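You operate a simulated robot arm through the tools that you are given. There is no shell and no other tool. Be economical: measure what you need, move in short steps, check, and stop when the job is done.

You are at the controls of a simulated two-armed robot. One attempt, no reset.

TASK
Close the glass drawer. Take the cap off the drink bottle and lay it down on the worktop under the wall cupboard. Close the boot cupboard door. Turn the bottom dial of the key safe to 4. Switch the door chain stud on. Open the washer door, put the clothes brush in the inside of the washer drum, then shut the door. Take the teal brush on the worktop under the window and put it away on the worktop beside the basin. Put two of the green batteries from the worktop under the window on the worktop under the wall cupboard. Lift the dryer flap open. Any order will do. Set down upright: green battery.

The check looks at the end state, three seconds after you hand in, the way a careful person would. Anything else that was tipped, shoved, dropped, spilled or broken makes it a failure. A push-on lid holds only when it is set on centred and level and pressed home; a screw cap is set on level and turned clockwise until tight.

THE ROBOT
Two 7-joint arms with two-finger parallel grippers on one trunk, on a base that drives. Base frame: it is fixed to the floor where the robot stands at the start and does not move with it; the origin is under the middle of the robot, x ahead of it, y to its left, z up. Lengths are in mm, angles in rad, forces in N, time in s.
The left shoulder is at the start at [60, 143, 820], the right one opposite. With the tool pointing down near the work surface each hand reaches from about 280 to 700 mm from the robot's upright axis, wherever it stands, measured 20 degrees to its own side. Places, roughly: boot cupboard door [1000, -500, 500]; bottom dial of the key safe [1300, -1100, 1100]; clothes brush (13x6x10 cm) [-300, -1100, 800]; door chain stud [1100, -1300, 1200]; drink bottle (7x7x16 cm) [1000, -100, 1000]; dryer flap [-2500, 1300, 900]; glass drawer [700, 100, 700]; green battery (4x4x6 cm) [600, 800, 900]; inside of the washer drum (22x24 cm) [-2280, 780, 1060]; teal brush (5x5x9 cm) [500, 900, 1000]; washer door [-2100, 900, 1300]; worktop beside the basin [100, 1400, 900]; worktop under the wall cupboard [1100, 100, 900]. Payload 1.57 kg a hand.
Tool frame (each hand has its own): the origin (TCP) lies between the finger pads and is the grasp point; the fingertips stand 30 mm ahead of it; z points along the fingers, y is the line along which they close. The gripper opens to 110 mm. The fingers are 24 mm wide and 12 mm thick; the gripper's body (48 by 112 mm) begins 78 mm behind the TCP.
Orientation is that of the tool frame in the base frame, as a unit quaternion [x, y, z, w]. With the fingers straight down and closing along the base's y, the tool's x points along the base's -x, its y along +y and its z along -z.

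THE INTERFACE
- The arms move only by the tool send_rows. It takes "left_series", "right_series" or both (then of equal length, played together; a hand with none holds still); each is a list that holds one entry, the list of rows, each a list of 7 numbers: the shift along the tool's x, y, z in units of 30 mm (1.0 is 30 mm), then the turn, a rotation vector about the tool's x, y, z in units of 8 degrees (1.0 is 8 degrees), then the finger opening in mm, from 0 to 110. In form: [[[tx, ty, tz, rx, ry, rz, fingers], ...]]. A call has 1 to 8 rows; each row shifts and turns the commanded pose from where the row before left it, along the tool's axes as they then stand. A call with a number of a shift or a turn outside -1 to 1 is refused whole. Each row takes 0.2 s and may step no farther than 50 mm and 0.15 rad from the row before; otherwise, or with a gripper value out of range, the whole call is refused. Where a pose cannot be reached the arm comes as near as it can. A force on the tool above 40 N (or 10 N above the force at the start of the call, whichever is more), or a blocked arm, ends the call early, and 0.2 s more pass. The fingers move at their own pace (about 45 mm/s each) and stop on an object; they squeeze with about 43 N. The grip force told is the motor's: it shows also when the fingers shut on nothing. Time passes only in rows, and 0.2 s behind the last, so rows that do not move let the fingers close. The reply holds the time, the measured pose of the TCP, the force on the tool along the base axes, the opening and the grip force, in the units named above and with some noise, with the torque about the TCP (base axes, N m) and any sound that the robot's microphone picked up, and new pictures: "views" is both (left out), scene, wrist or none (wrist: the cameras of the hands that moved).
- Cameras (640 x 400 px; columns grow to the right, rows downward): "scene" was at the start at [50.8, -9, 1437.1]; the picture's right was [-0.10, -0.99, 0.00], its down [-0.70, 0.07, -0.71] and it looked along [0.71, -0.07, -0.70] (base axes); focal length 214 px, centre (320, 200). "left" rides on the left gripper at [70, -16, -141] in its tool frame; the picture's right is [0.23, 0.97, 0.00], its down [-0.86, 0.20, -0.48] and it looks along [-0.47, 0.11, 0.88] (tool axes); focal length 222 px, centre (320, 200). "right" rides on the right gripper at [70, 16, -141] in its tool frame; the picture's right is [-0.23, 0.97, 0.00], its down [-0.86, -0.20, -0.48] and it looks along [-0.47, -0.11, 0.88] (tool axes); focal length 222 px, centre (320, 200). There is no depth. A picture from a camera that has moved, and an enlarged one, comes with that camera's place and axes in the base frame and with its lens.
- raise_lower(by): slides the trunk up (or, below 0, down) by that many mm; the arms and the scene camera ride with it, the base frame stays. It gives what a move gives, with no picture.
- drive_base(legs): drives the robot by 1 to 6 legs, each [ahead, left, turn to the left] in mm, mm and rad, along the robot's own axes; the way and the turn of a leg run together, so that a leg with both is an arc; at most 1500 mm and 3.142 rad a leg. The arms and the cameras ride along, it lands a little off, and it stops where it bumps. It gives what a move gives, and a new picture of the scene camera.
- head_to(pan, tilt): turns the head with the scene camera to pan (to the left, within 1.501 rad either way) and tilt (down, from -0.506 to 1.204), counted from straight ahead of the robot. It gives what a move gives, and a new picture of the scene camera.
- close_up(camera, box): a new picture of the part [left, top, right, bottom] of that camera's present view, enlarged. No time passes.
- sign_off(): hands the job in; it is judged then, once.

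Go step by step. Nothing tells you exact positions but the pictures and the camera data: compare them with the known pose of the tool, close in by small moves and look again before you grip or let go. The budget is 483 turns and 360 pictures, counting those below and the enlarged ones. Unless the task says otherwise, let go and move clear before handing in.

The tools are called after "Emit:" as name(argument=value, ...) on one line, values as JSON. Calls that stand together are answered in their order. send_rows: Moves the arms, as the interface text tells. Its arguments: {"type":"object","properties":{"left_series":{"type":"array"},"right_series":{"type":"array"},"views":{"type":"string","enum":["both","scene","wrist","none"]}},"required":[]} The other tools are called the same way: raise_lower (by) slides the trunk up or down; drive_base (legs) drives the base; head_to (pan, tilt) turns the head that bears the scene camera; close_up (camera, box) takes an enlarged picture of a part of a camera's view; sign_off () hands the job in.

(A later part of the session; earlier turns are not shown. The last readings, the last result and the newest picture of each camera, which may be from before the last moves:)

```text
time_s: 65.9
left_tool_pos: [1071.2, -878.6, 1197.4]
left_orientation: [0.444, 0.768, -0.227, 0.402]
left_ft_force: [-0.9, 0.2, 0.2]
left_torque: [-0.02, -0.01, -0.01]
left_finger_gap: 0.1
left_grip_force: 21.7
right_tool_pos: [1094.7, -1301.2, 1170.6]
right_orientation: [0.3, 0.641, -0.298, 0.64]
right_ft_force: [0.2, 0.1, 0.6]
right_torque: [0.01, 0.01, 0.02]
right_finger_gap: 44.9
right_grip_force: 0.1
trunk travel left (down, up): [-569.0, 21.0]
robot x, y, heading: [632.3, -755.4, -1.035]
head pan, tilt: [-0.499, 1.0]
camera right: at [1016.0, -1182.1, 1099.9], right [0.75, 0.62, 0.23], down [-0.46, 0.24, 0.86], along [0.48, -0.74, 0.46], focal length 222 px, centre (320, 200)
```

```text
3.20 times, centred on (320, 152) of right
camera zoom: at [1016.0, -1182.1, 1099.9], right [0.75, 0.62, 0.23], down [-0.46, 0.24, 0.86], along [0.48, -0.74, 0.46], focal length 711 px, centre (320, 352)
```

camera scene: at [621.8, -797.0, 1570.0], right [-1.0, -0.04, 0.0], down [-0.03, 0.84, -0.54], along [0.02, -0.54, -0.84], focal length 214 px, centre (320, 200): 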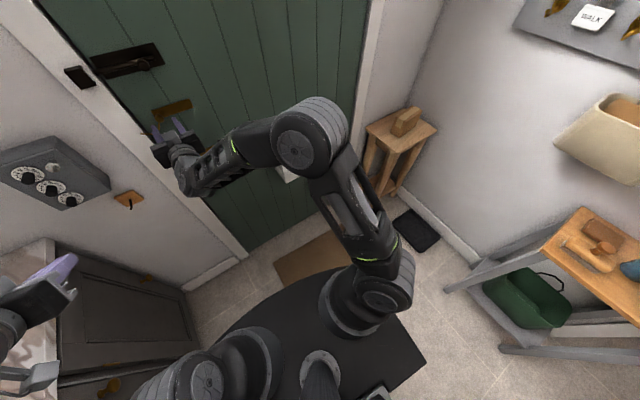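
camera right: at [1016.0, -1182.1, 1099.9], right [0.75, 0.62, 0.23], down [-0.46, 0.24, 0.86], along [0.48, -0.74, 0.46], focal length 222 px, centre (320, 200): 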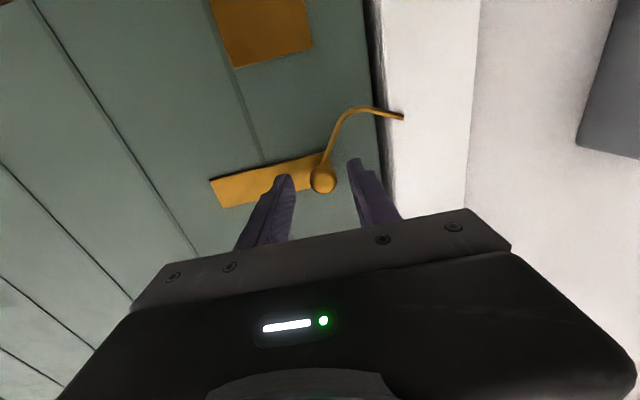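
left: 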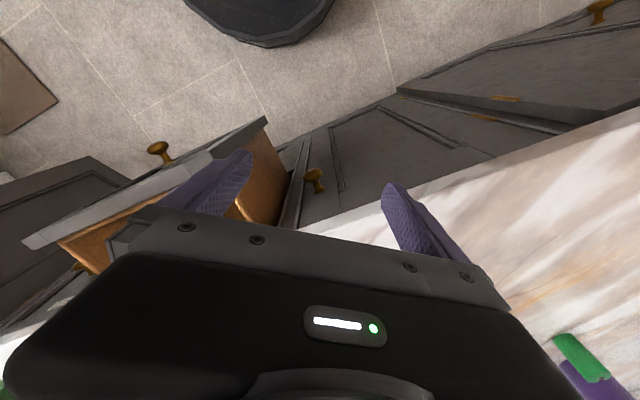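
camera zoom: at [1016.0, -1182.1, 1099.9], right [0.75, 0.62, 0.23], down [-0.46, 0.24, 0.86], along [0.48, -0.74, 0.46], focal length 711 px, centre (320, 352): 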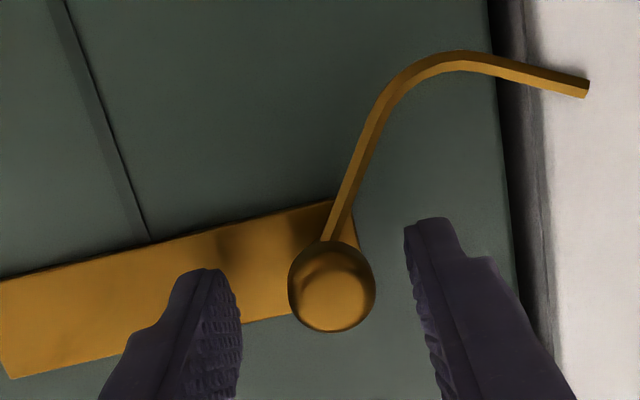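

The fingers straddle the stud. I'll narrow the gap and slide it right along the plate.

Emit:
send_rows(right_series=[[[0, 0, 0.15, 0, 0, 0, 32], [0, 0, 0, 0, 0, 0, 32], [0, -0.6, 0, 0, 0, 0, 32], [0, -0.6, 0, 0, 0, 0, 32], [0, -0.6, 0, 0, 0, 0, 32]]], views="wrist")

Emit:
close_up(camera="right", box=[220, 90, 420, 215])

```text
time_s: 67.1
left_tool_pos: [1071.2, -878.5, 1198.0]
left_orientation: [0.444, 0.767, -0.227, 0.403]
left_ft_force: [-0.9, 0.2, 0.6]
left_torque: [0.02, -0.02, 0.02]
left_finger_gap: 0.0
left_grip_force: 21.4
right_tool_pos: [1055.1, -1337.6, 1170.7]
right_orientation: [0.299, 0.641, -0.298, 0.641]
right_ft_force: [0.6, -0.5, 0.0]
right_torque: [-0.02, 0.01, 0.05]
right_finger_gap: 32.1
right_grip_force: 0.1
trunk travel left (down, up): [-569.0, 21.0]
robot x, y, heading: [635.1, -752.0, -1.033]
head pan, tilt: [-0.499, 1.0]
camera right: at [977.0, -1219.6, 1100.0], right [0.75, 0.62, 0.23], down [-0.46, 0.24, 0.86], along [0.48, -0.74, 0.46], focal length 222 px, centre (320, 200)
```

right: 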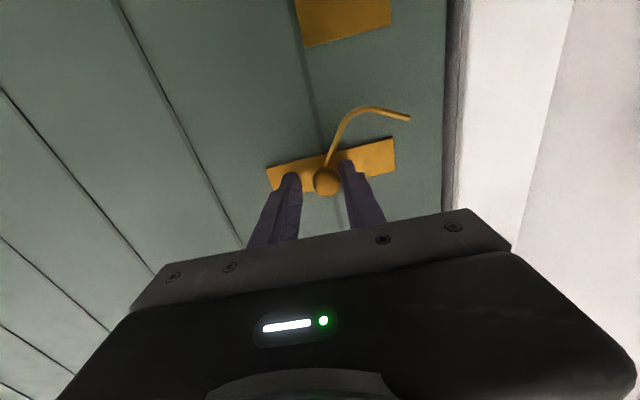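

```text
3.20 times, centred on (320, 152) of right
camera zoom: at [977.0, -1219.6, 1100.0], right [0.75, 0.62, 0.23], down [-0.46, 0.24, 0.86], along [0.48, -0.74, 0.46], focal length 711 px, centre (320, 352)
```

zoom: 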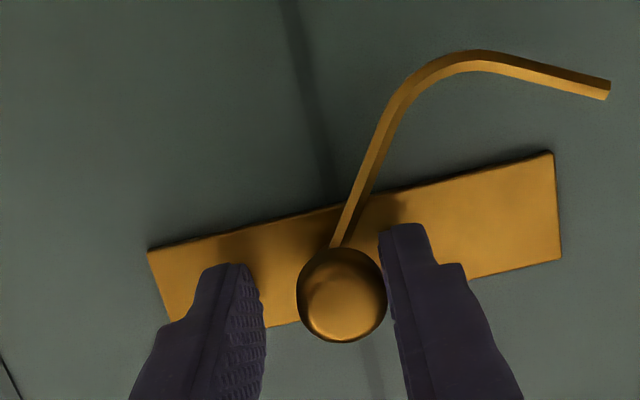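

The stud slides. I'll continue to the end of the plate.

Emit:
send_rows(right_series=[[[0, -0.5, 0, 0, 0, 0, 32], [0, -0.5, 0, 0, 0, 0, 32], [0, -0.5, 0, 0, 0, 0, 32], [0, -0.4, 0, 0, 0, 0, 32]]], views="wrist")

```text
time_s: 68.1
left_tool_pos: [1075.7, -874.3, 1196.9]
left_orientation: [0.442, 0.769, -0.229, 0.401]
left_ft_force: [-0.2, 0.9, 0.0]
left_torque: [0.0, 0.03, -0.02]
left_finger_gap: 0.0
left_grip_force: 20.8
right_tool_pos: [1026.1, -1361.5, 1170.3]
right_orientation: [0.293, 0.646, -0.293, 0.641]
right_ft_force: [28.4, 22.3, -2.6]
right_torque: [-0.09, 0.03, 0.59]
right_finger_gap: 64.6
right_grip_force: 17.9
trunk travel left (down, up): [-569.0, 21.0]
robot x, y, heading: [637.0, -752.0, -1.025]
head pan, tilt: [-0.499, 1.0]
camera right: at [945.2, -1245.4, 1100.7], right [0.74, 0.64, 0.22], down [-0.46, 0.23, 0.86], along [0.5, -0.73, 0.46], focal length 222 px, centre (320, 200)
```

right: 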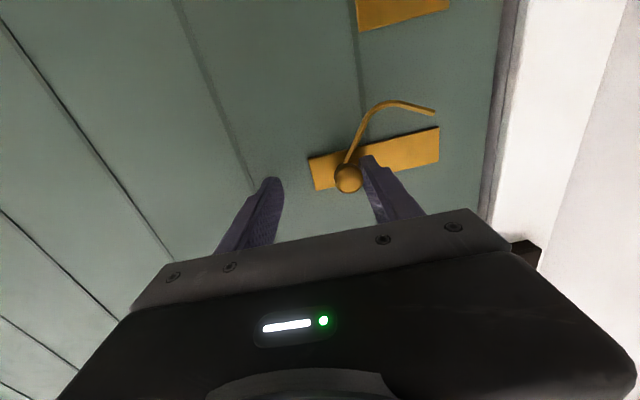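

The stud hit its end stop. I'll release and back away.

Emit:
send_rows(right_series=[[[0, 0.35, 0, 0, 0, 0, 75], [0, 0.05, 0, 0, 0, 0, 75], [0, 0, -0.8, 0, 0, 0, 75], [0, 0, -1, 0, 0, 0, 75], [0, 0, -1, 0, 0, 0, 75], [0, 0, -1, 0, 0, 0, 75]]])

Emit:
close_up(camera="right", box=[240, 80, 440, 205])

```text
time_s: 69.5
left_tool_pos: [1070.7, -877.3, 1197.0]
left_orientation: [0.444, 0.767, -0.227, 0.403]
left_ft_force: [-0.3, -0.6, 0.1]
left_torque: [-0.03, 0.01, 0.05]
left_finger_gap: 0.1
left_grip_force: 21.2
right_tool_pos: [946.7, -1278.1, 1170.8]
right_orientation: [0.3, 0.641, -0.298, 0.64]
right_ft_force: [0.2, 0.0, -0.1]
right_torque: [0.0, 0.0, 0.0]
right_finger_gap: 75.0
right_grip_force: 0.1
trunk travel left (down, up): [-569.0, 21.0]
robot x, y, heading: [633.0, -748.7, -1.031]
head pan, tilt: [-0.499, 1.0]
camera scene: at [621.0, -796.4, 1570.0], right [-1.0, -0.04, 0.0], down [-0.03, 0.84, -0.54], along [0.02, -0.54, -0.84], focal length 214 px, centre (320, 200)
camera right: at [868.2, -1160.3, 1100.1], right [0.75, 0.62, 0.23], down [-0.46, 0.24, 0.86], along [0.48, -0.74, 0.46], focal length 222 px, centre (320, 200)
```

scene: 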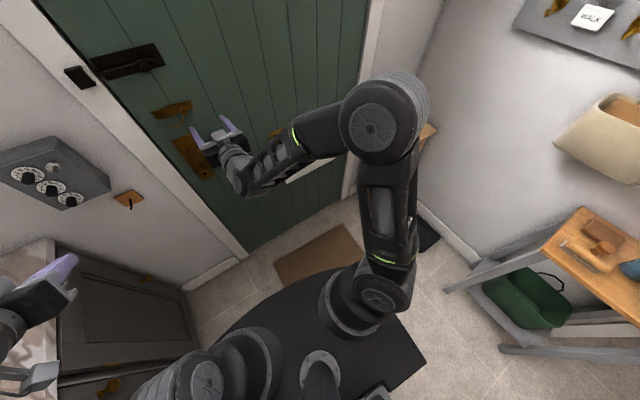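
right: 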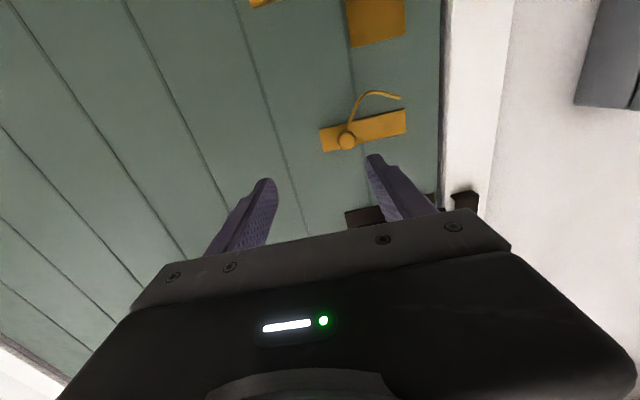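

```text
3.20 times, centred on (340, 142) of right
camera zoom: at [868.2, -1160.3, 1100.1], right [0.75, 0.62, 0.23], down [-0.46, 0.24, 0.86], along [0.48, -0.74, 0.46], focal length 711 px, centre (256, 384)
```

zoom: 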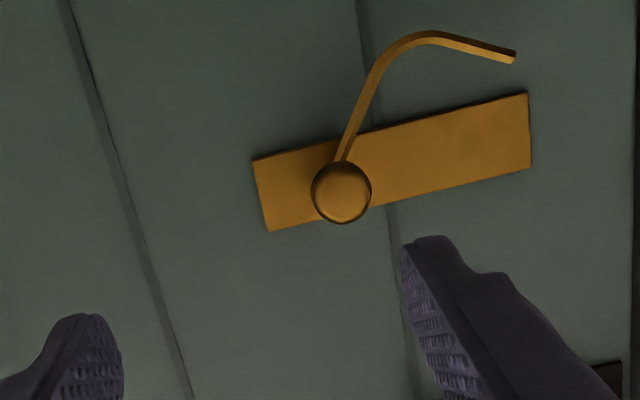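

Chain stud done. Now a close look at the key safe dials.

Emit:
close_up(camera="scene", box=[0, 130, 112, 215])

```text
4.71 times, centred on (56, 172) of scene
camera zoom: at [621.0, -796.4, 1570.0], right [-1.0, -0.04, 0.0], down [-0.03, 0.84, -0.54], along [0.02, -0.54, -0.84], focal length 1009 px, centre (1562, 329)
```

zoom: 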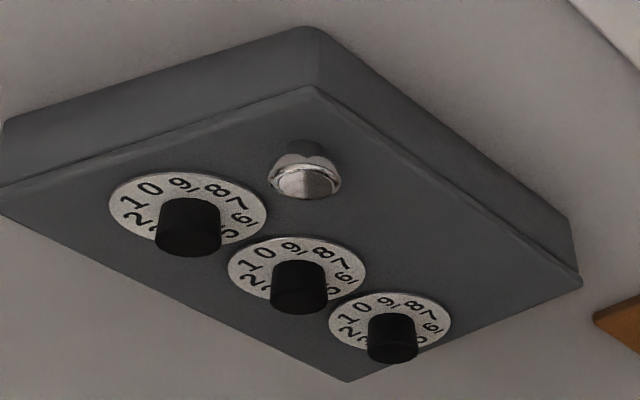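

The dials read 0 at top and number anticlockwise. I'll bring the left hand level in front of the bottom dial to inspect it with its camera.

Emit:
send_rows(left_series=[[[0.4, 0.2, 0.3, -0.244, -0.872, -0.09, 60], [0.4, 0.2, 0.3, -0.244, -0.872, -0.09, 60], [0.4, 0.2, 0.3, -0.244, -0.872, -0.09, 60], [0.4, 0.2, 0.3, -0.244, -0.872, -0.09, 60], [0.4, 0.2, 0.3, -0.244, -0.872, -0.09, 60]]])

```text
time_s: 70.7
left_tool_pos: [1220.6, -864.0, 1232.5]
left_orientation: [0.297, 0.642, -0.298, 0.642]
left_ft_force: [0.5, 1.0, 0.0]
left_torque: [-0.01, -0.04, -0.03]
left_finger_gap: 60.0
left_grip_force: 0.0
left hand out of reach, approached as far as the arm can: row 1, 2, 3, 4, 5
right_tool_pos: [949.6, -1278.0, 1169.2]
right_orientation: [0.299, 0.642, -0.298, 0.64]
right_ft_force: [0.2, -0.5, -0.5]
right_torque: [-0.02, -0.01, -0.01]
right_finger_gap: 75.0
right_grip_force: 0.0
trunk travel left (down, up): [-569.0, 21.0]
robot x, y, heading: [634.0, -753.4, -1.034]
head pan, tilt: [-0.499, 1.0]
camera scene: at [622.8, -796.6, 1570.1], right [-1.0, -0.04, 0.0], down [-0.03, 0.84, -0.54], along [0.02, -0.54, -0.84], focal length 214 px, centre (320, 200)
camera left: at [1117.5, -767.5, 1162.9], right [0.74, 0.63, -0.23], down [-0.16, 0.49, 0.85], along [0.65, -0.6, 0.47], focal length 222 px, centre (320, 200)
```

scene: 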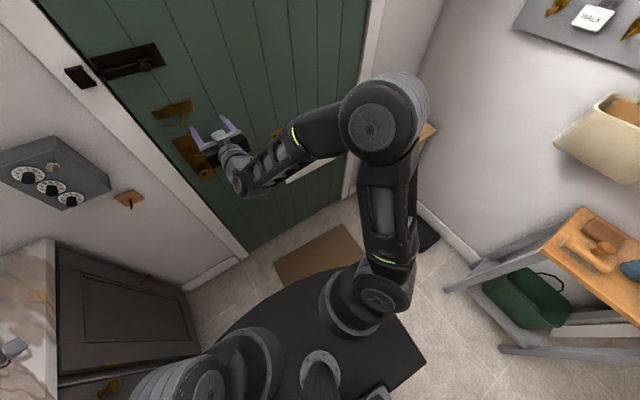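
left: 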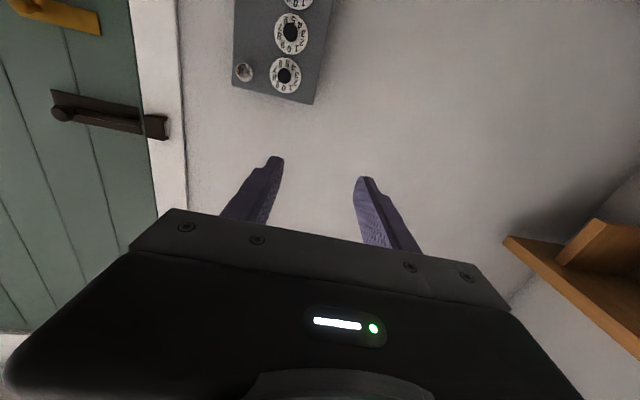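

Emit:
send_rows(left_series=[[[0.95, -0.4, 0, 0, 0, 0, 60], [0.95, -0.4, 0, 0, 0, 0, 60], [0.95, -0.4, 0, 0, 0, 0, 60], [0.95, -0.4, 0, 0, 0, 0, 60], [0.8, -0.4, 0, 0, 0, 0, 60]]], views="wrist")

Emit:
close_up(camera="left", box=[200, 0, 440, 150])

```text
time_s: 71.9
left_tool_pos: [1247.6, -901.6, 1111.8]
left_orientation: [0.297, 0.641, -0.297, 0.642]
left_ft_force: [1.1, -0.4, 1.2]
left_torque: [0.0, -0.01, 0.01]
left_finger_gap: 59.8
left_grip_force: 0.0
left hand out of reach, approached as far as the arm can: row 1, 2, 3, 4, 5
right_tool_pos: [948.4, -1278.9, 1169.6]
right_orientation: [0.3, 0.642, -0.299, 0.64]
right_ft_force: [-0.1, -0.2, 1.0]
right_torque: [-0.02, -0.03, -0.02]
right_finger_gap: 74.9
right_grip_force: 0.0
trunk travel left (down, up): [-569.0, 21.0]
robot x, y, heading: [634.4, -755.9, -1.034]
head pan, tilt: [-0.499, 1.0]
camera left: at [1144.0, -803.7, 1040.2], right [0.74, 0.63, -0.23], down [-0.16, 0.49, 0.85], along [0.65, -0.6, 0.47], focal length 222 px, centre (320, 200)
```

left: 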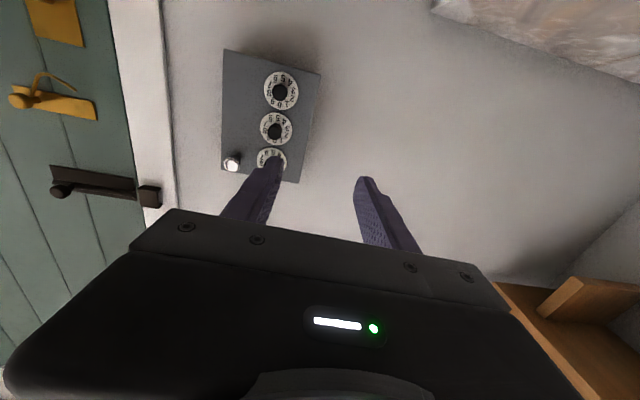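

```text
2.67 times, centred on (320, 75) of left
camera zoom: at [1144.0, -803.7, 1040.2], right [0.74, 0.63, -0.23], down [-0.16, 0.49, 0.85], along [0.65, -0.6, 0.47], focal length 592 px, centre (320, 533)
```

zoom: 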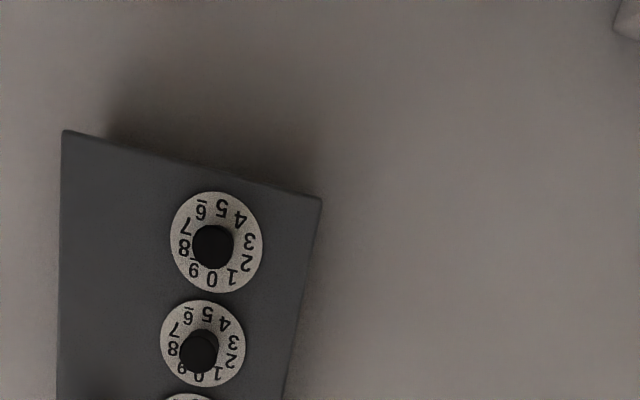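

Emit:
send_rows(left_series=[[[0.4, -0.6, 0.9, 0, 0, 0, 60], [0.4, -0.6, 0.9, 0, 0, 0, 60], [0.4, -0.6, 0.9, 0, 0, 0, 60]]], views="wrist")

Emit:
close_up(camera="left", box=[200, 50, 440, 200])

```text
time_s: 72.7
left_tool_pos: [1259.7, -996.7, 1074.4]
left_orientation: [0.298, 0.642, -0.297, 0.641]
left_ft_force: [0.5, -1.4, 0.0]
left_torque: [-0.02, -0.01, -0.02]
left_finger_gap: 59.9
left_grip_force: 0.0
right_tool_pos: [948.7, -1279.5, 1169.9]
right_orientation: [0.3, 0.642, -0.299, 0.639]
right_ft_force: [0.7, -0.4, 0.0]
right_torque: [-0.01, 0.03, -0.03]
right_finger_gap: 75.0
right_grip_force: 0.0
trunk travel left (down, up): [-569.0, 21.0]
robot x, y, heading: [634.1, -750.9, -1.032]
head pan, tilt: [-0.499, 1.0]
camera left: at [1154.8, -900.0, 1003.6], right [0.74, 0.63, -0.23], down [-0.16, 0.49, 0.86], along [0.65, -0.6, 0.47], focal length 222 px, centre (320, 200)
```

left: 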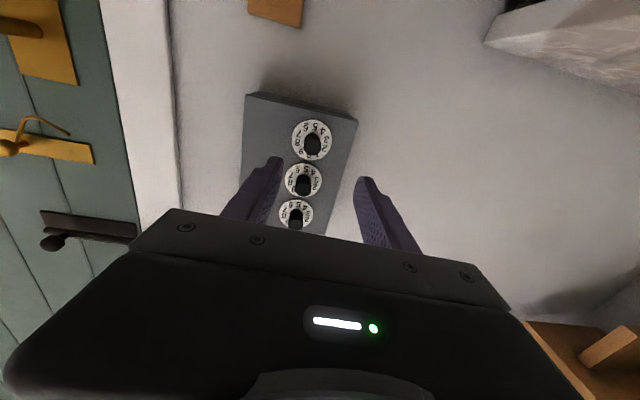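

```text
2.67 times, centred on (320, 125) of left
camera zoom: at [1154.8, -900.0, 1003.6], right [0.74, 0.63, -0.23], down [-0.16, 0.49, 0.86], along [0.65, -0.6, 0.47], focal length 592 px, centre (320, 400)
```

zoom: 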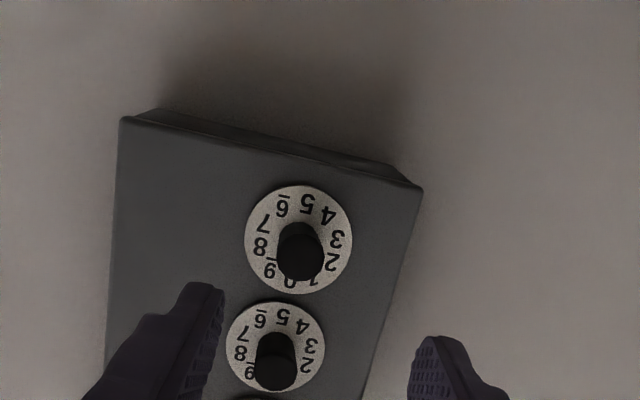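

Dial located at (1328, -1096, 1068). I'll pre-roll the left hand by -72° while aligning, so I can turn 144° clockwise in one grip.

Emit:
send_rows(left_series=[[[0.23, -0.41, 0, 0, 0, 0, 60], [0, 0, 0, 0, 0, -1, 60], [0, 0, 0, 0, 0, -1, 60], [0, 0, 0, 0, 0, -1, 60], [0, 0, 0, 0, 0, -1, 60], [0, 0, 0, 0, 0, -1, 60], [0, 0, 0, 0, 0, -1, 60], [0, 0, 0, 0, 0, -1, 60]]], views="none")

Emit:
send_rows(left_series=[[[0, 0, 0, 0, 0, -1, 60], [0, 0, 0, 0, 0, -1, 60]]], views="wrist")

```text
time_s: 74.5
left_tool_pos: [1249.1, -1006.8, 1068.2]
left_orientation: [-0.04, 0.706, -0.564, 0.427]
left_ft_force: [-1.1, -0.2, 0.0]
left_torque: [0.01, -0.01, 0.03]
left_finger_gap: 59.9
left_grip_force: 0.0
right_tool_pos: [948.3, -1279.0, 1169.7]
right_orientation: [0.299, 0.642, -0.298, 0.64]
right_ft_force: [-0.3, 0.3, -0.3]
right_torque: [-0.02, -0.01, 0.04]
right_finger_gap: 75.1
right_grip_force: 0.1
trunk travel left (down, up): [-569.0, 21.0]
robot x, y, heading: [637.7, -751.9, -1.032]
head pan, tilt: [-0.499, 1.0]
```

```text
time_s: 75.1
left_tool_pos: [1248.3, -1006.1, 1069.3]
left_orientation: [-0.138, 0.693, -0.618, 0.344]
left_ft_force: [-0.1, 0.0, 0.5]
left_torque: [0.04, 0.05, 0.02]
left_finger_gap: 59.8
left_grip_force: 0.2
right_tool_pos: [948.7, -1278.1, 1169.5]
right_orientation: [0.299, 0.641, -0.298, 0.64]
right_ft_force: [0.6, -0.1, -0.4]
right_torque: [0.0, 0.06, -0.05]
right_finger_gap: 75.1
right_grip_force: 0.0
trunk travel left (down, up): [-569.0, 21.0]
robot x, y, heading: [634.2, -750.5, -1.036]
head pan, tilt: [-0.499, 1.0]
camera left: at [1102.3, -944.3, 1061.6], right [0.06, 0.05, -1.0], down [0.36, 0.93, 0.07], along [0.93, -0.36, 0.04], focal length 222 px, centre (320, 200)
```

left: 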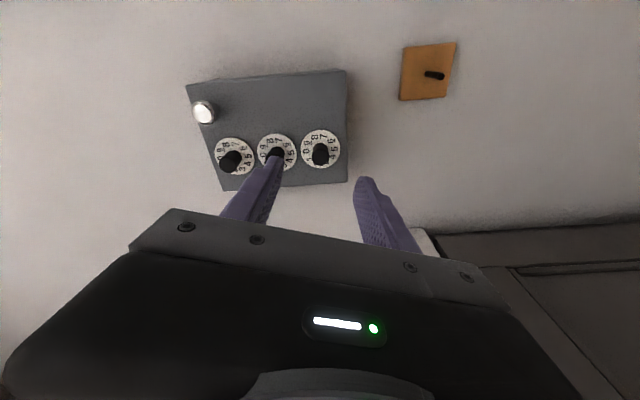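

Emit:
send_rows(left_series=[[[-0.055, 0.09, 0, 0, 0, 0, 40], [0, 0, 0.8, 0, 0, 0, 40], [0, 0, 0.8, 0, 0, 0, 40], [0, 0, 0.6, 0, 0, 0, 40]]], views="wrist")

Emit:
close_up(camera="left", box=[200, 50, 440, 200])

```text
time_s: 76.1
left_tool_pos: [1293.9, -1057.1, 1067.1]
left_orientation: [-0.137, 0.694, -0.617, 0.344]
left_ft_force: [-0.4, -0.9, 0.2]
left_torque: [-0.01, -0.01, -0.01]
left_finger_gap: 40.3
left_grip_force: 0.1
right_tool_pos: [948.3, -1278.7, 1168.8]
right_orientation: [0.3, 0.642, -0.298, 0.64]
right_ft_force: [0.4, 0.6, 0.1]
right_torque: [-0.01, 0.01, 0.01]
right_finger_gap: 74.8
right_grip_force: 0.1
trunk travel left (down, up): [-569.0, 21.0]
robot x, y, heading: [634.8, -751.6, -1.032]
head pan, tilt: [-0.499, 1.0]
camera left: at [1147.3, -994.6, 1060.1], right [0.06, 0.05, -1.0], down [0.36, 0.93, 0.07], along [0.93, -0.36, 0.04], focal length 222 px, centre (320, 200)
```

left: 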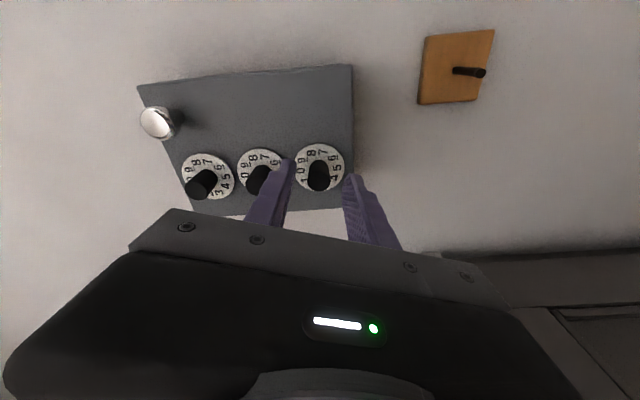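

```text
2.67 times, centred on (320, 125) of left
camera zoom: at [1147.3, -994.6, 1060.1], right [0.06, 0.05, -1.0], down [0.36, 0.93, 0.07], along [0.93, -0.36, 0.04], focal length 592 px, centre (320, 400)
```

zoom: 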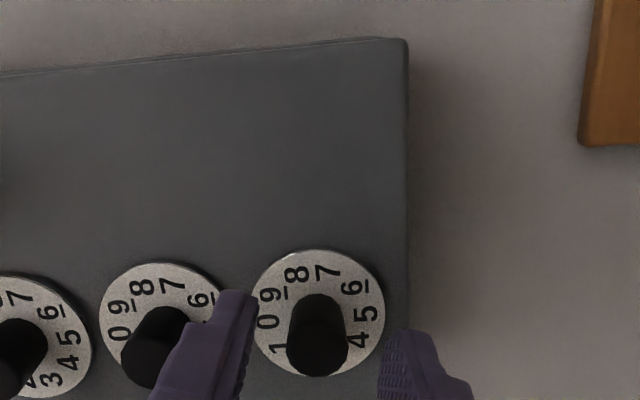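

Emit:
send_rows(left_series=[[[0, 0, 0.5, 0, 0, 0, 36], [0, 0, 0, 0, 0, 0, 15], [0, 0, 0, 0, 0, 0, 10], [0, 0, 0, 0, 0, 0, 10]]], views="wrist")

Emit:
close_up(camera="left", box=[200, 50, 440, 200])

```text
time_s: 77.1
left_tool_pos: [1302.7, -1066.8, 1067.1]
left_orientation: [-0.139, 0.694, -0.617, 0.344]
left_ft_force: [-0.3, 1.3, -4.6]
left_torque: [0.04, 0.01, 0.11]
left_finger_gap: 19.6
left_grip_force: 30.2
right_tool_pos: [948.2, -1278.4, 1169.7]
right_orientation: [0.3, 0.642, -0.298, 0.639]
right_ft_force: [-0.9, 0.3, -0.5]
right_torque: [-0.01, 0.0, 0.02]
right_finger_gap: 75.0
right_grip_force: 0.1
trunk travel left (down, up): [-569.0, 21.0]
robot x, y, heading: [637.3, -751.8, -1.026]
head pan, tilt: [-0.499, 1.0]
camera left: at [1156.8, -1005.8, 1060.6], right [0.06, 0.06, -1.0], down [0.36, 0.93, 0.07], along [0.93, -0.36, 0.04], focal length 222 px, centre (320, 200)
```

left: 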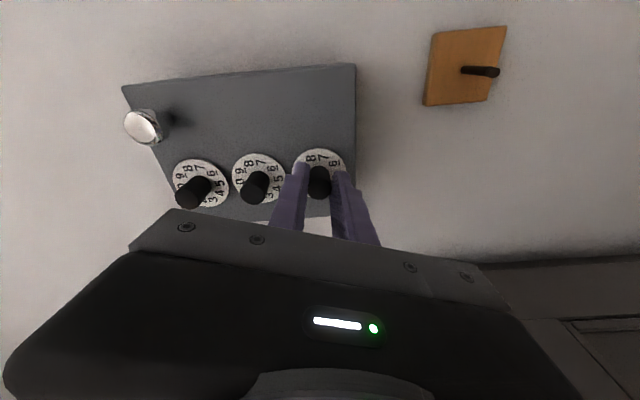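

```text
2.67 times, centred on (320, 125) of left
camera zoom: at [1156.8, -1005.8, 1060.6], right [0.06, 0.06, -1.0], down [0.36, 0.93, 0.07], along [0.93, -0.36, 0.04], focal length 592 px, centre (320, 400)
```

zoom: 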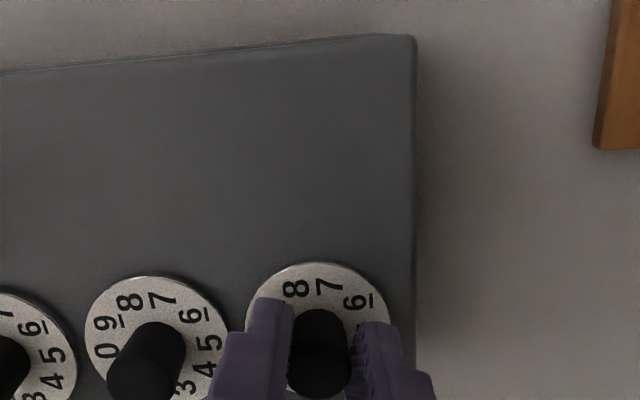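

The knob is gripped. I'll turn clockwise 40° and check the dial.

Emit:
send_rows(left_series=[[[0, 0, 0, 0, 0, 1, 10], [0, 0, 0, 0, 0, 1, 10], [0, 0, 0, 0, 0, 1, 10], [0, 0, 0, 0, 0, 1, 10], [0, 0, 0, 0, 0, 1, 10]]], views="wrist")

Emit:
close_up(camera="left", box=[200, 50, 440, 200])

```text
time_s: 78.3
left_tool_pos: [1302.9, -1067.4, 1066.1]
left_orientation: [0.108, 0.699, -0.461, 0.536]
left_ft_force: [6.6, -0.4, -7.6]
left_torque: [-0.52, -0.34, 0.03]
left_finger_gap: 19.6
left_grip_force: 33.7
right_tool_pos: [949.4, -1280.7, 1169.1]
right_orientation: [0.3, 0.642, -0.299, 0.64]
right_ft_force: [-0.5, -0.1, 0.2]
right_torque: [0.0, -0.02, -0.01]
right_finger_gap: 74.8
right_grip_force: 0.1
trunk travel left (down, up): [-569.0, 21.0]
robot x, y, heading: [635.2, -749.4, -1.036]
head pan, tilt: [-0.499, 1.0]
camera left: at [1173.4, -991.4, 1014.9], right [0.54, 0.46, -0.71], down [0.16, 0.77, 0.62], along [0.83, -0.45, 0.34], focal length 222 px, centre (320, 200)
```

left: 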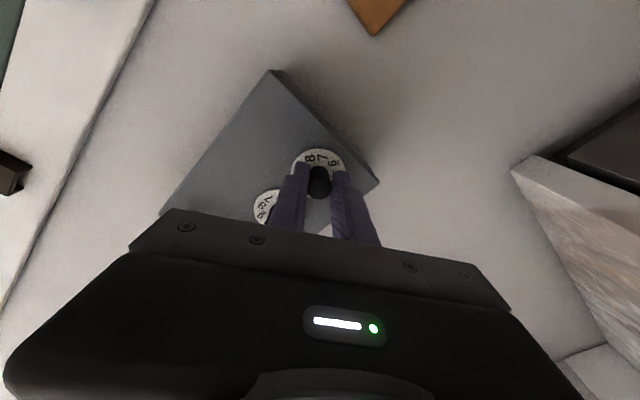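

```text
2.67 times, centred on (320, 125) of left
camera zoom: at [1173.4, -991.4, 1014.9], right [0.54, 0.46, -0.71], down [0.16, 0.77, 0.62], along [0.83, -0.45, 0.34], focal length 592 px, centre (320, 400)
```

zoom: 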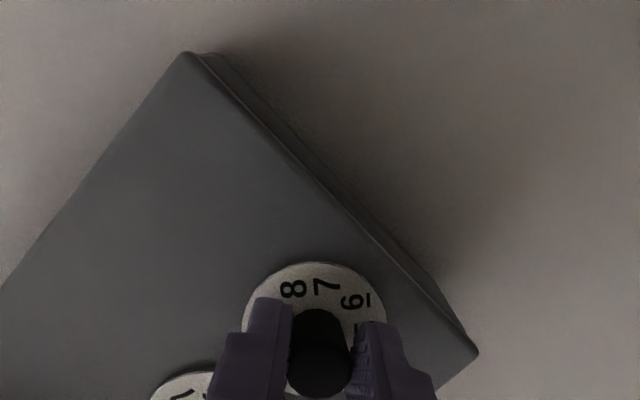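

The number plate turns with the knob. Continuing to 144° in total.

Emit:
send_rows(left_series=[[[0, 0, 0, 0, 0, 1, 10], [0, 0, 0, 0, 0, 1, 10], [0, 0, 0, 0, 0, 1, 10], [0, 0, 0, 0, 0, 1, 10], [0, 0, 0, 0, 0, 1, 10], [0, 0, 0, 0, 0, 1, 10], [0, 0, 0, 0, 0, 1, 10]]], views="none")

Emit:
send_rows(left_series=[[[0, 0, 0, 0, 0, 1, 10], [0, 0, 0, 0, 0, 1, 10], [0, 0, 0, 0, 0, 1, 10], [0, 0, 0, 0, 0, 1, 10], [0, 0, 0, 0, 0, 1, 10], [0, 0, 0, 0, 0, 1, 10]]], views="wrist")

Emit:
close_up(camera="scene", box=[0, 120, 140, 225])

```text
time_s: 79.9
left_tool_pos: [1305.1, -1064.5, 1065.9]
left_orientation: [0.423, 0.566, -0.157, 0.69]
left_ft_force: [16.4, 3.3, 1.2]
left_torque: [-0.17, -0.08, -0.32]
left_finger_gap: 19.7
left_grip_force: 33.3
right_tool_pos: [949.6, -1277.7, 1167.9]
right_orientation: [0.299, 0.642, -0.299, 0.64]
right_ft_force: [0.6, 0.3, 0.4]
right_torque: [-0.01, -0.03, 0.0]
right_finger_gap: 75.2
right_grip_force: 0.0
trunk travel left (down, up): [-569.0, 21.0]
robot x, y, heading: [636.8, -752.0, -1.033]
head pan, tilt: [-0.499, 1.0]
```

```text
time_s: 81.3
left_tool_pos: [1304.2, -1065.1, 1067.9]
left_orientation: [0.616, 0.344, 0.139, 0.695]
left_ft_force: [18.5, 7.8, 10.6]
left_torque: [-0.22, -0.18, -0.28]
left_finger_gap: 19.2
left_grip_force: 33.9
right_tool_pos: [949.3, -1277.6, 1171.2]
right_orientation: [0.3, 0.64, -0.3, 0.64]
right_ft_force: [0.4, 1.0, 0.0]
right_torque: [0.0, 0.01, -0.01]
right_finger_gap: 75.0
right_grip_force: 0.0
trunk travel left (down, up): [-569.0, 21.0]
robot x, y, heading: [633.1, -755.5, -1.033]
head pan, tilt: [-0.499, 1.0]
camera left: at [1259.2, -917.3, 1029.5], right [0.39, 0.34, 0.86], down [-0.88, -0.12, 0.45], along [0.26, -0.93, 0.25], focal length 222 px, centre (320, 200)
```

left: 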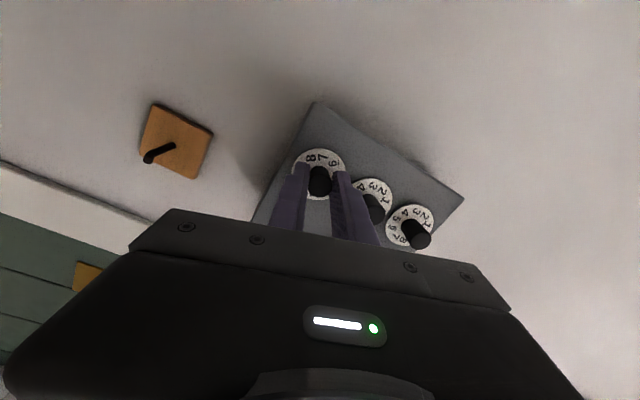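

```text
3.81 times, centred on (70, 172) of scene
camera zoom: at [623.4, -794.9, 1570.2], right [-1.0, -0.04, 0.0], down [-0.03, 0.84, -0.54], along [0.02, -0.54, -0.84], focal length 817 px, centre (1272, 305)
```

zoom: 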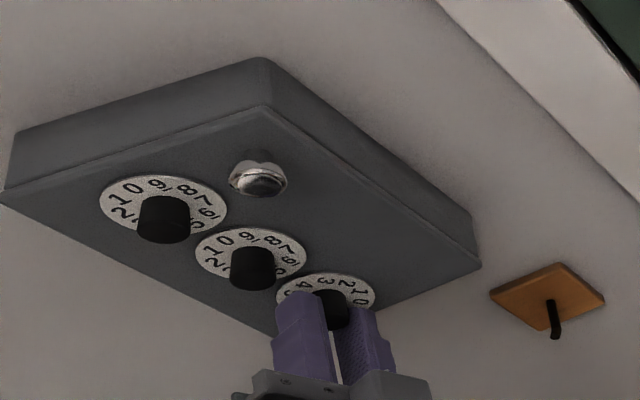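

Emit:
send_rows(left_series=[[[0, 0, 0, 0, 0, 0, 36], [0, 0, 0, 0, 0, 0, 36], [0, 0, -0.8, 0, 0, 0, 40], [0, 0, -1, 0, 0, 0, 40], [0, 0, -1, 0, 0, 0, 40]]], views="none")

Emit:
close_up(camera="scene", box=[0, 120, 140, 225])

Emit:
close_up(camera="left", box=[240, 60, 480, 210])

```text
time_s: 82.5
left_tool_pos: [1247.6, -1000.4, 1067.9]
left_orientation: [0.618, 0.344, 0.137, 0.694]
left_ft_force: [-0.3, 0.6, 0.2]
left_torque: [0.0, -0.02, -0.01]
left_finger_gap: 40.2
left_grip_force: 0.0
right_tool_pos: [947.9, -1278.9, 1170.6]
right_orientation: [0.299, 0.642, -0.298, 0.64]
right_ft_force: [-0.6, -0.3, 0.4]
right_torque: [0.0, -0.01, 0.02]
right_finger_gap: 74.9
right_grip_force: 0.0
trunk travel left (down, up): [-569.0, 21.0]
robot x, y, heading: [632.7, -753.5, -1.034]
head pan, tilt: [-0.499, 1.0]
```

```text
3.81 times, centred on (70, 172) of scene
camera zoom: at [621.1, -796.2, 1570.1], right [-1.0, -0.04, 0.0], down [-0.03, 0.84, -0.54], along [0.02, -0.54, -0.84], focal length 817 px, centre (1272, 305)
```

zoom: 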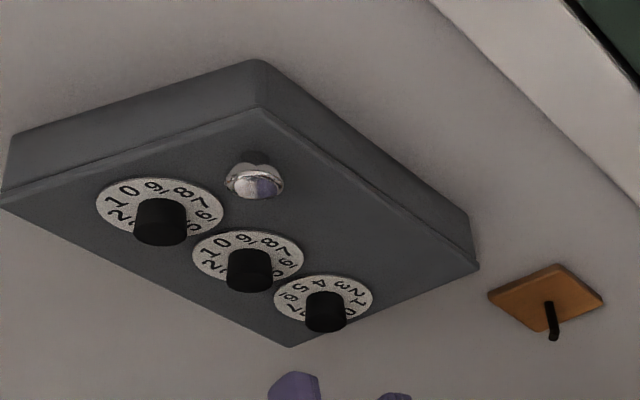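

```text
2.67 times, centred on (360, 135) of left
camera zoom: at [1202.6, -853.5, 1030.1], right [0.39, 0.34, 0.86], down [-0.88, -0.12, 0.45], along [0.26, -0.93, 0.25], focal length 592 px, centre (213, 373)
```

zoom: 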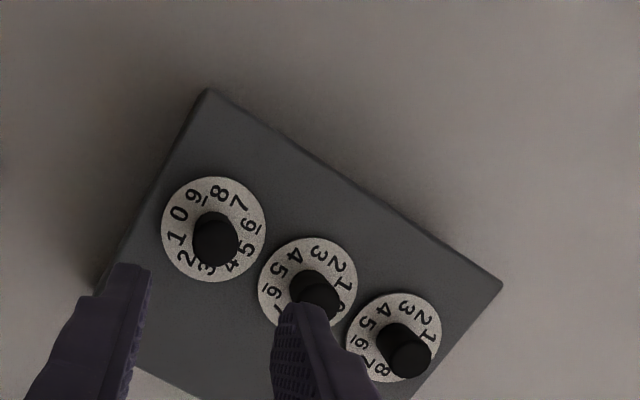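

After release the dial shows 5 at the top (it clicked one further). I'll regrip and turn back one step.

Emit:
send_rows(left_series=[[[0, 0, 1, 0, 0, 0, 40], [0, 0, 1, 0, 0, 0, 40], [0, 0, 0.75, 0, 0, 0, 38], [0, 0, 0, 0, 0, 0, 10], [0, 0, 0, 0, 0, 0, 10], [0, 0, 0, 0, 0, 0, 10]]], views="none")

Emit:
close_up(camera="scene", box=[0, 120, 140, 225])

Emit:
send_rows(left_series=[[[0, 0, 0, 0, 0, -1, 10], [0, 0, 0, 0, 0, -1, 10], [0, 0, 0, 0, 0, -1, 10], [0, 0, 0, 0, 0, -1, 10], [0, 0, 0, 0, 0, -0.5, 10]]], views="none")

Emit:
close_up(camera="scene", box=[0, 120, 140, 225])

```text
time_s: 83.9
left_tool_pos: [1301.4, -1064.2, 1068.8]
left_orientation: [0.616, 0.344, 0.139, 0.695]
left_ft_force: [8.9, -1.8, 14.7]
left_torque: [-0.21, -0.22, -0.03]
left_finger_gap: 19.4
left_grip_force: 30.1
right_tool_pos: [948.7, -1278.6, 1169.3]
right_orientation: [0.299, 0.642, -0.298, 0.641]
right_ft_force: [0.0, -0.1, 0.2]
right_torque: [0.02, 0.03, 0.02]
right_finger_gap: 75.1
right_grip_force: 0.0
trunk travel left (down, up): [-569.0, 21.0]
robot x, y, heading: [639.2, -754.0, -1.033]
head pan, tilt: [-0.499, 1.0]
```

```text
3.81 times, centred on (70, 172) of scene
camera zoom: at [621.6, -796.3, 1570.2], right [-1.0, -0.04, 0.0], down [-0.03, 0.84, -0.54], along [0.02, -0.54, -0.84], focal length 817 px, centre (1272, 305)
```

zoom: 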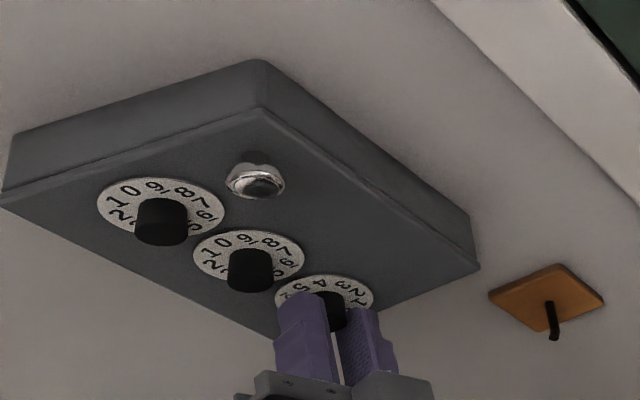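

```text
time_s: 85.1
left_tool_pos: [1301.9, -1063.8, 1069.7]
left_orientation: [0.477, 0.519, -0.084, 0.705]
left_ft_force: [14.4, 0.7, 27.5]
left_torque: [0.12, -0.06, 0.18]
left_finger_gap: 19.4
left_grip_force: 33.6
right_tool_pos: [947.7, -1277.1, 1171.5]
right_orientation: [0.299, 0.641, -0.298, 0.641]
right_ft_force: [-0.8, 0.6, -0.2]
right_torque: [-0.02, 0.04, 0.03]
right_finger_gap: 75.5
right_grip_force: 0.0
trunk travel left (down, up): [-569.0, 21.0]
robot x, y, heading: [633.1, -752.3, -1.032]
head pan, tilt: [-0.499, 1.0]
```

```text
3.81 times, centred on (70, 172) of scene
camera zoom: at [620.9, -795.3, 1570.2], right [-1.0, -0.04, 0.0], down [-0.03, 0.84, -0.54], along [0.02, -0.54, -0.84], focal length 817 px, centre (1272, 305)
```

zoom: 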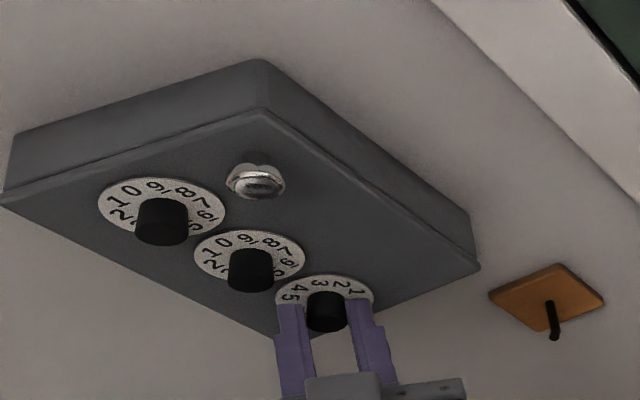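

Emit:
send_rows(left_series=[[[0, 0, 0, 0, 0, 0, 23], [0, 0, 0, 0, 0, 0, 26], [0, 0, 0, 0, 0, 0, 36]]], views="none")

Emit:
close_up(camera="scene", box=[0, 120, 140, 225])

```text
time_s: 85.9
left_tool_pos: [1299.4, -1065.7, 1065.0]
left_orientation: [0.482, 0.518, -0.086, 0.701]
left_ft_force: [0.0, 0.2, 0.3]
left_torque: [0.01, -0.03, -0.01]
left_finger_gap: 36.1
left_grip_force: 0.1
right_tool_pos: [948.4, -1278.1, 1168.9]
right_orientation: [0.3, 0.641, -0.299, 0.64]
right_ft_force: [1.1, -0.2, 0.2]
right_torque: [-0.02, 0.0, -0.02]
right_finger_gap: 75.1
right_grip_force: 0.0
trunk travel left (down, up): [-569.0, 21.0]
robot x, y, heading: [637.4, -751.2, -1.029]
head pan, tilt: [-0.499, 1.0]
```

```text
3.81 times, centred on (70, 172) of scene
camera zoom: at [621.6, -796.7, 1570.0], right [-1.0, -0.04, 0.0], down [-0.03, 0.84, -0.54], along [0.02, -0.54, -0.84], focal length 817 px, centre (1272, 305)
```

zoom: 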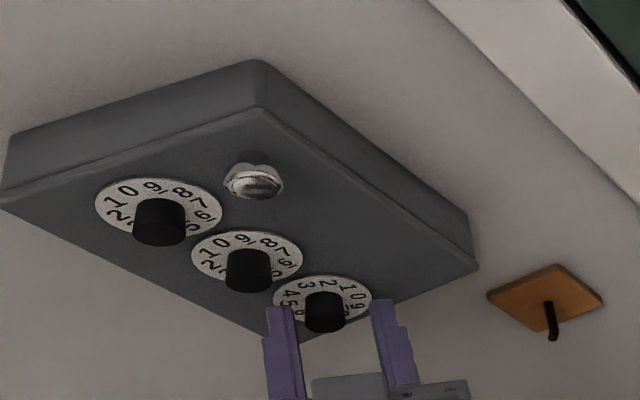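

Emit:
send_rows(left_series=[[[0, 0, -1, 0, 0, 0, 38], [0, 0, -1, 0, 0, 0, 38], [0, 0, -0.7, 0, 0, 0, 38]]], views="none")

Emit:
close_up(camera="left", box=[240, 60, 480, 210])

```text
time_s: 86.7
left_tool_pos: [1248.2, -1003.2, 1066.9]
left_orientation: [0.482, 0.518, -0.084, 0.702]
left_ft_force: [0.1, 0.4, 0.7]
left_torque: [-0.01, -0.03, -0.01]
left_finger_gap: 37.9
left_grip_force: 0.0
right_tool_pos: [948.2, -1277.8, 1170.5]
right_orientation: [0.299, 0.641, -0.299, 0.64]
right_ft_force: [-0.2, 0.3, 0.1]
right_torque: [-0.01, -0.04, -0.05]
right_finger_gap: 74.8
right_grip_force: 0.1
trunk travel left (down, up): [-569.0, 21.0]
robot x, y, heading: [632.7, -754.0, -1.036]
head pan, tilt: [-0.499, 1.0]
```

```text
2.67 times, centred on (360, 135) of left
camera zoom: at [1177.7, -877.8, 999.6], right [0.7, 0.6, 0.39], down [-0.57, 0.14, 0.81], along [0.43, -0.79, 0.44], focal length 592 px, centre (213, 373)
```

zoom: 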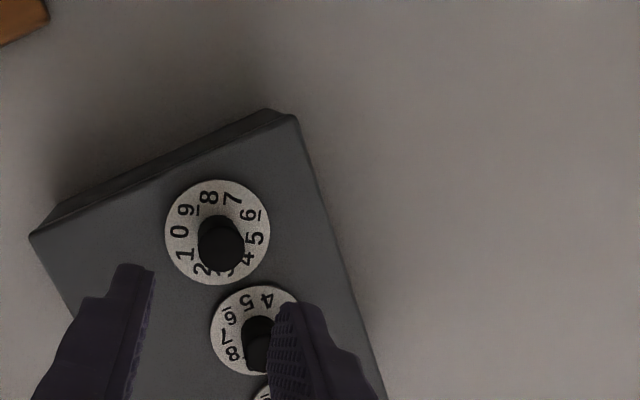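

The dial reads 3: the lateral spring-back on release dragged it. I'll recentre the grip, turn one step clockwise, and relax the side force before release.

Emit:
send_rows(left_series=[[[-0.035, 0.095, 1, 0, 0, 0, 38], [0, 0, 1, 0, 0, 0, 38], [0, 0, 0.65, 0, 0, 0, 36], [0, 0, 0, 0, 0, 0, 10], [0, 0, 0, 0, 0, 0, 10], [0, 0, 0, 0, 0, 0, 10]]], views="none")

Emit:
send_rows(left_series=[[[0, 0, 0, 0, 0, 1, 10], [0, 0, 0, 0, 0, 1, 10], [0, 0, 0, 0, 0, 1, 10], [0, 0, 0, 0, 0, 1, 10], [0, 0, 0, 0, 0, 0.5, 10]]], views="none")

Emit:
close_up(camera="scene", box=[0, 120, 140, 225])

```text
time_s: 88.1
left_tool_pos: [1302.0, -1062.3, 1068.1]
left_orientation: [0.481, 0.518, -0.085, 0.702]
left_ft_force: [1.0, -2.2, -0.3]
left_torque: [0.32, 0.23, -0.15]
left_finger_gap: 19.7
left_grip_force: 31.3
right_tool_pos: [948.4, -1278.8, 1169.7]
right_orientation: [0.299, 0.642, -0.298, 0.64]
right_ft_force: [0.3, -0.3, -0.3]
right_torque: [-0.02, 0.0, 0.0]
right_finger_gap: 75.2
right_grip_force: 0.0
trunk travel left (down, up): [-569.0, 21.0]
robot x, y, heading: [632.6, -754.3, -1.031]
head pan, tilt: [-0.499, 1.0]
```

```text
time_s: 89.3
left_tool_pos: [1301.4, -1062.1, 1067.9]
left_orientation: [0.617, 0.345, 0.138, 0.694]
left_ft_force: [-0.8, 0.6, -2.6]
left_torque: [-0.11, -0.15, -0.66]
left_finger_gap: 19.3
left_grip_force: 33.4
right_tool_pos: [947.3, -1278.1, 1169.2]
right_orientation: [0.3, 0.642, -0.298, 0.64]
right_ft_force: [0.2, -0.2, 0.4]
right_torque: [0.0, 0.01, 0.02]
right_finger_gap: 74.9
right_grip_force: 0.1
trunk travel left (down, up): [-569.0, 21.0]
robot x, y, heading: [632.6, -752.4, -1.03]
head pan, tilt: [-0.499, 1.0]
```

```text
3.81 times, centred on (70, 172) of scene
camera zoom: at [622.0, -797.1, 1570.0], right [-1.0, -0.04, 0.0], down [-0.03, 0.84, -0.54], along [0.02, -0.54, -0.84], focal length 817 px, centre (1272, 305)
```

zoom: 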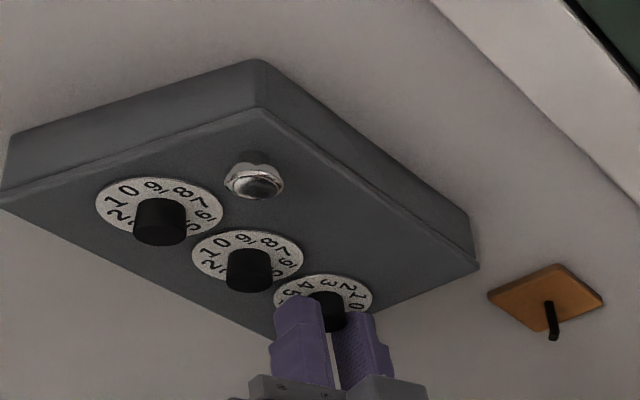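

Side force is now near zero. Releasing and checking.

Emit:
send_rows(left_series=[[[0, 0, 0, 0, 0, 0, 24], [0, 0, 0, 0, 0, 0, 36], [0, 0, -1, 0, 0, 0, 38], [0, 0, -1, 0, 0, 0, 38], [0, 0, -0.8, 0, 0, 0, 38]]], views="none")

Emit:
close_up(camera="left", box=[240, 60, 480, 210])

Emit:
close_up(camera="scene", box=[0, 120, 140, 225])

```text
time_s: 90.5
left_tool_pos: [1245.3, -998.9, 1068.6]
left_orientation: [0.617, 0.345, 0.137, 0.694]
left_ft_force: [-0.3, -0.1, -0.7]
left_torque: [0.01, -0.02, 0.02]
left_finger_gap: 37.6
left_grip_force: 0.0
right_tool_pos: [948.0, -1278.1, 1169.5]
right_orientation: [0.3, 0.641, -0.299, 0.64]
right_ft_force: [-0.1, -0.1, 0.2]
right_torque: [0.0, -0.02, 0.03]
right_finger_gap: 75.0
right_grip_force: 0.0
trunk travel left (down, up): [-569.0, 21.0]
robot x, y, heading: [634.9, -754.8, -1.033]
head pan, tilt: [-0.499, 1.0]
```

```text
2.67 times, centred on (360, 135) of left
camera zoom: at [1199.9, -851.1, 1030.3], right [0.39, 0.34, 0.86], down [-0.88, -0.12, 0.45], along [0.26, -0.93, 0.25], focal length 592 px, centre (213, 373)
```

zoom: 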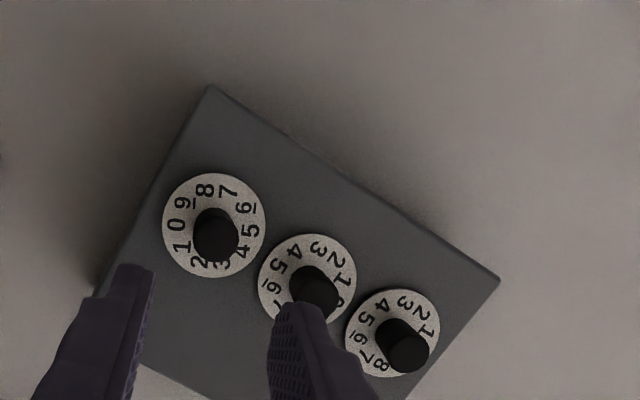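

```text
3.81 times, centred on (70, 172) of scene
camera zoom: at [621.1, -796.5, 1570.0], right [-1.0, -0.04, 0.0], down [-0.03, 0.84, -0.54], along [0.02, -0.54, -0.84], focal length 817 px, centre (1272, 305)
```

zoom: 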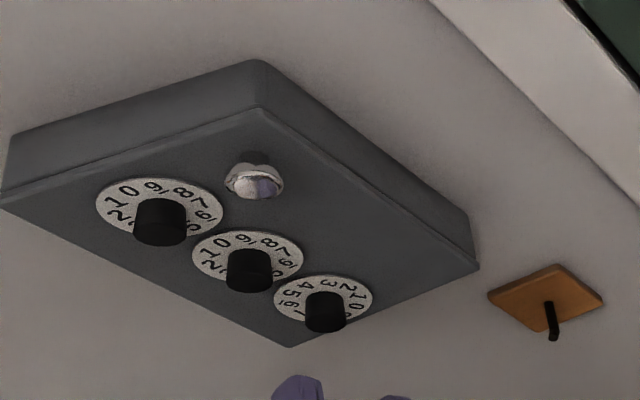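

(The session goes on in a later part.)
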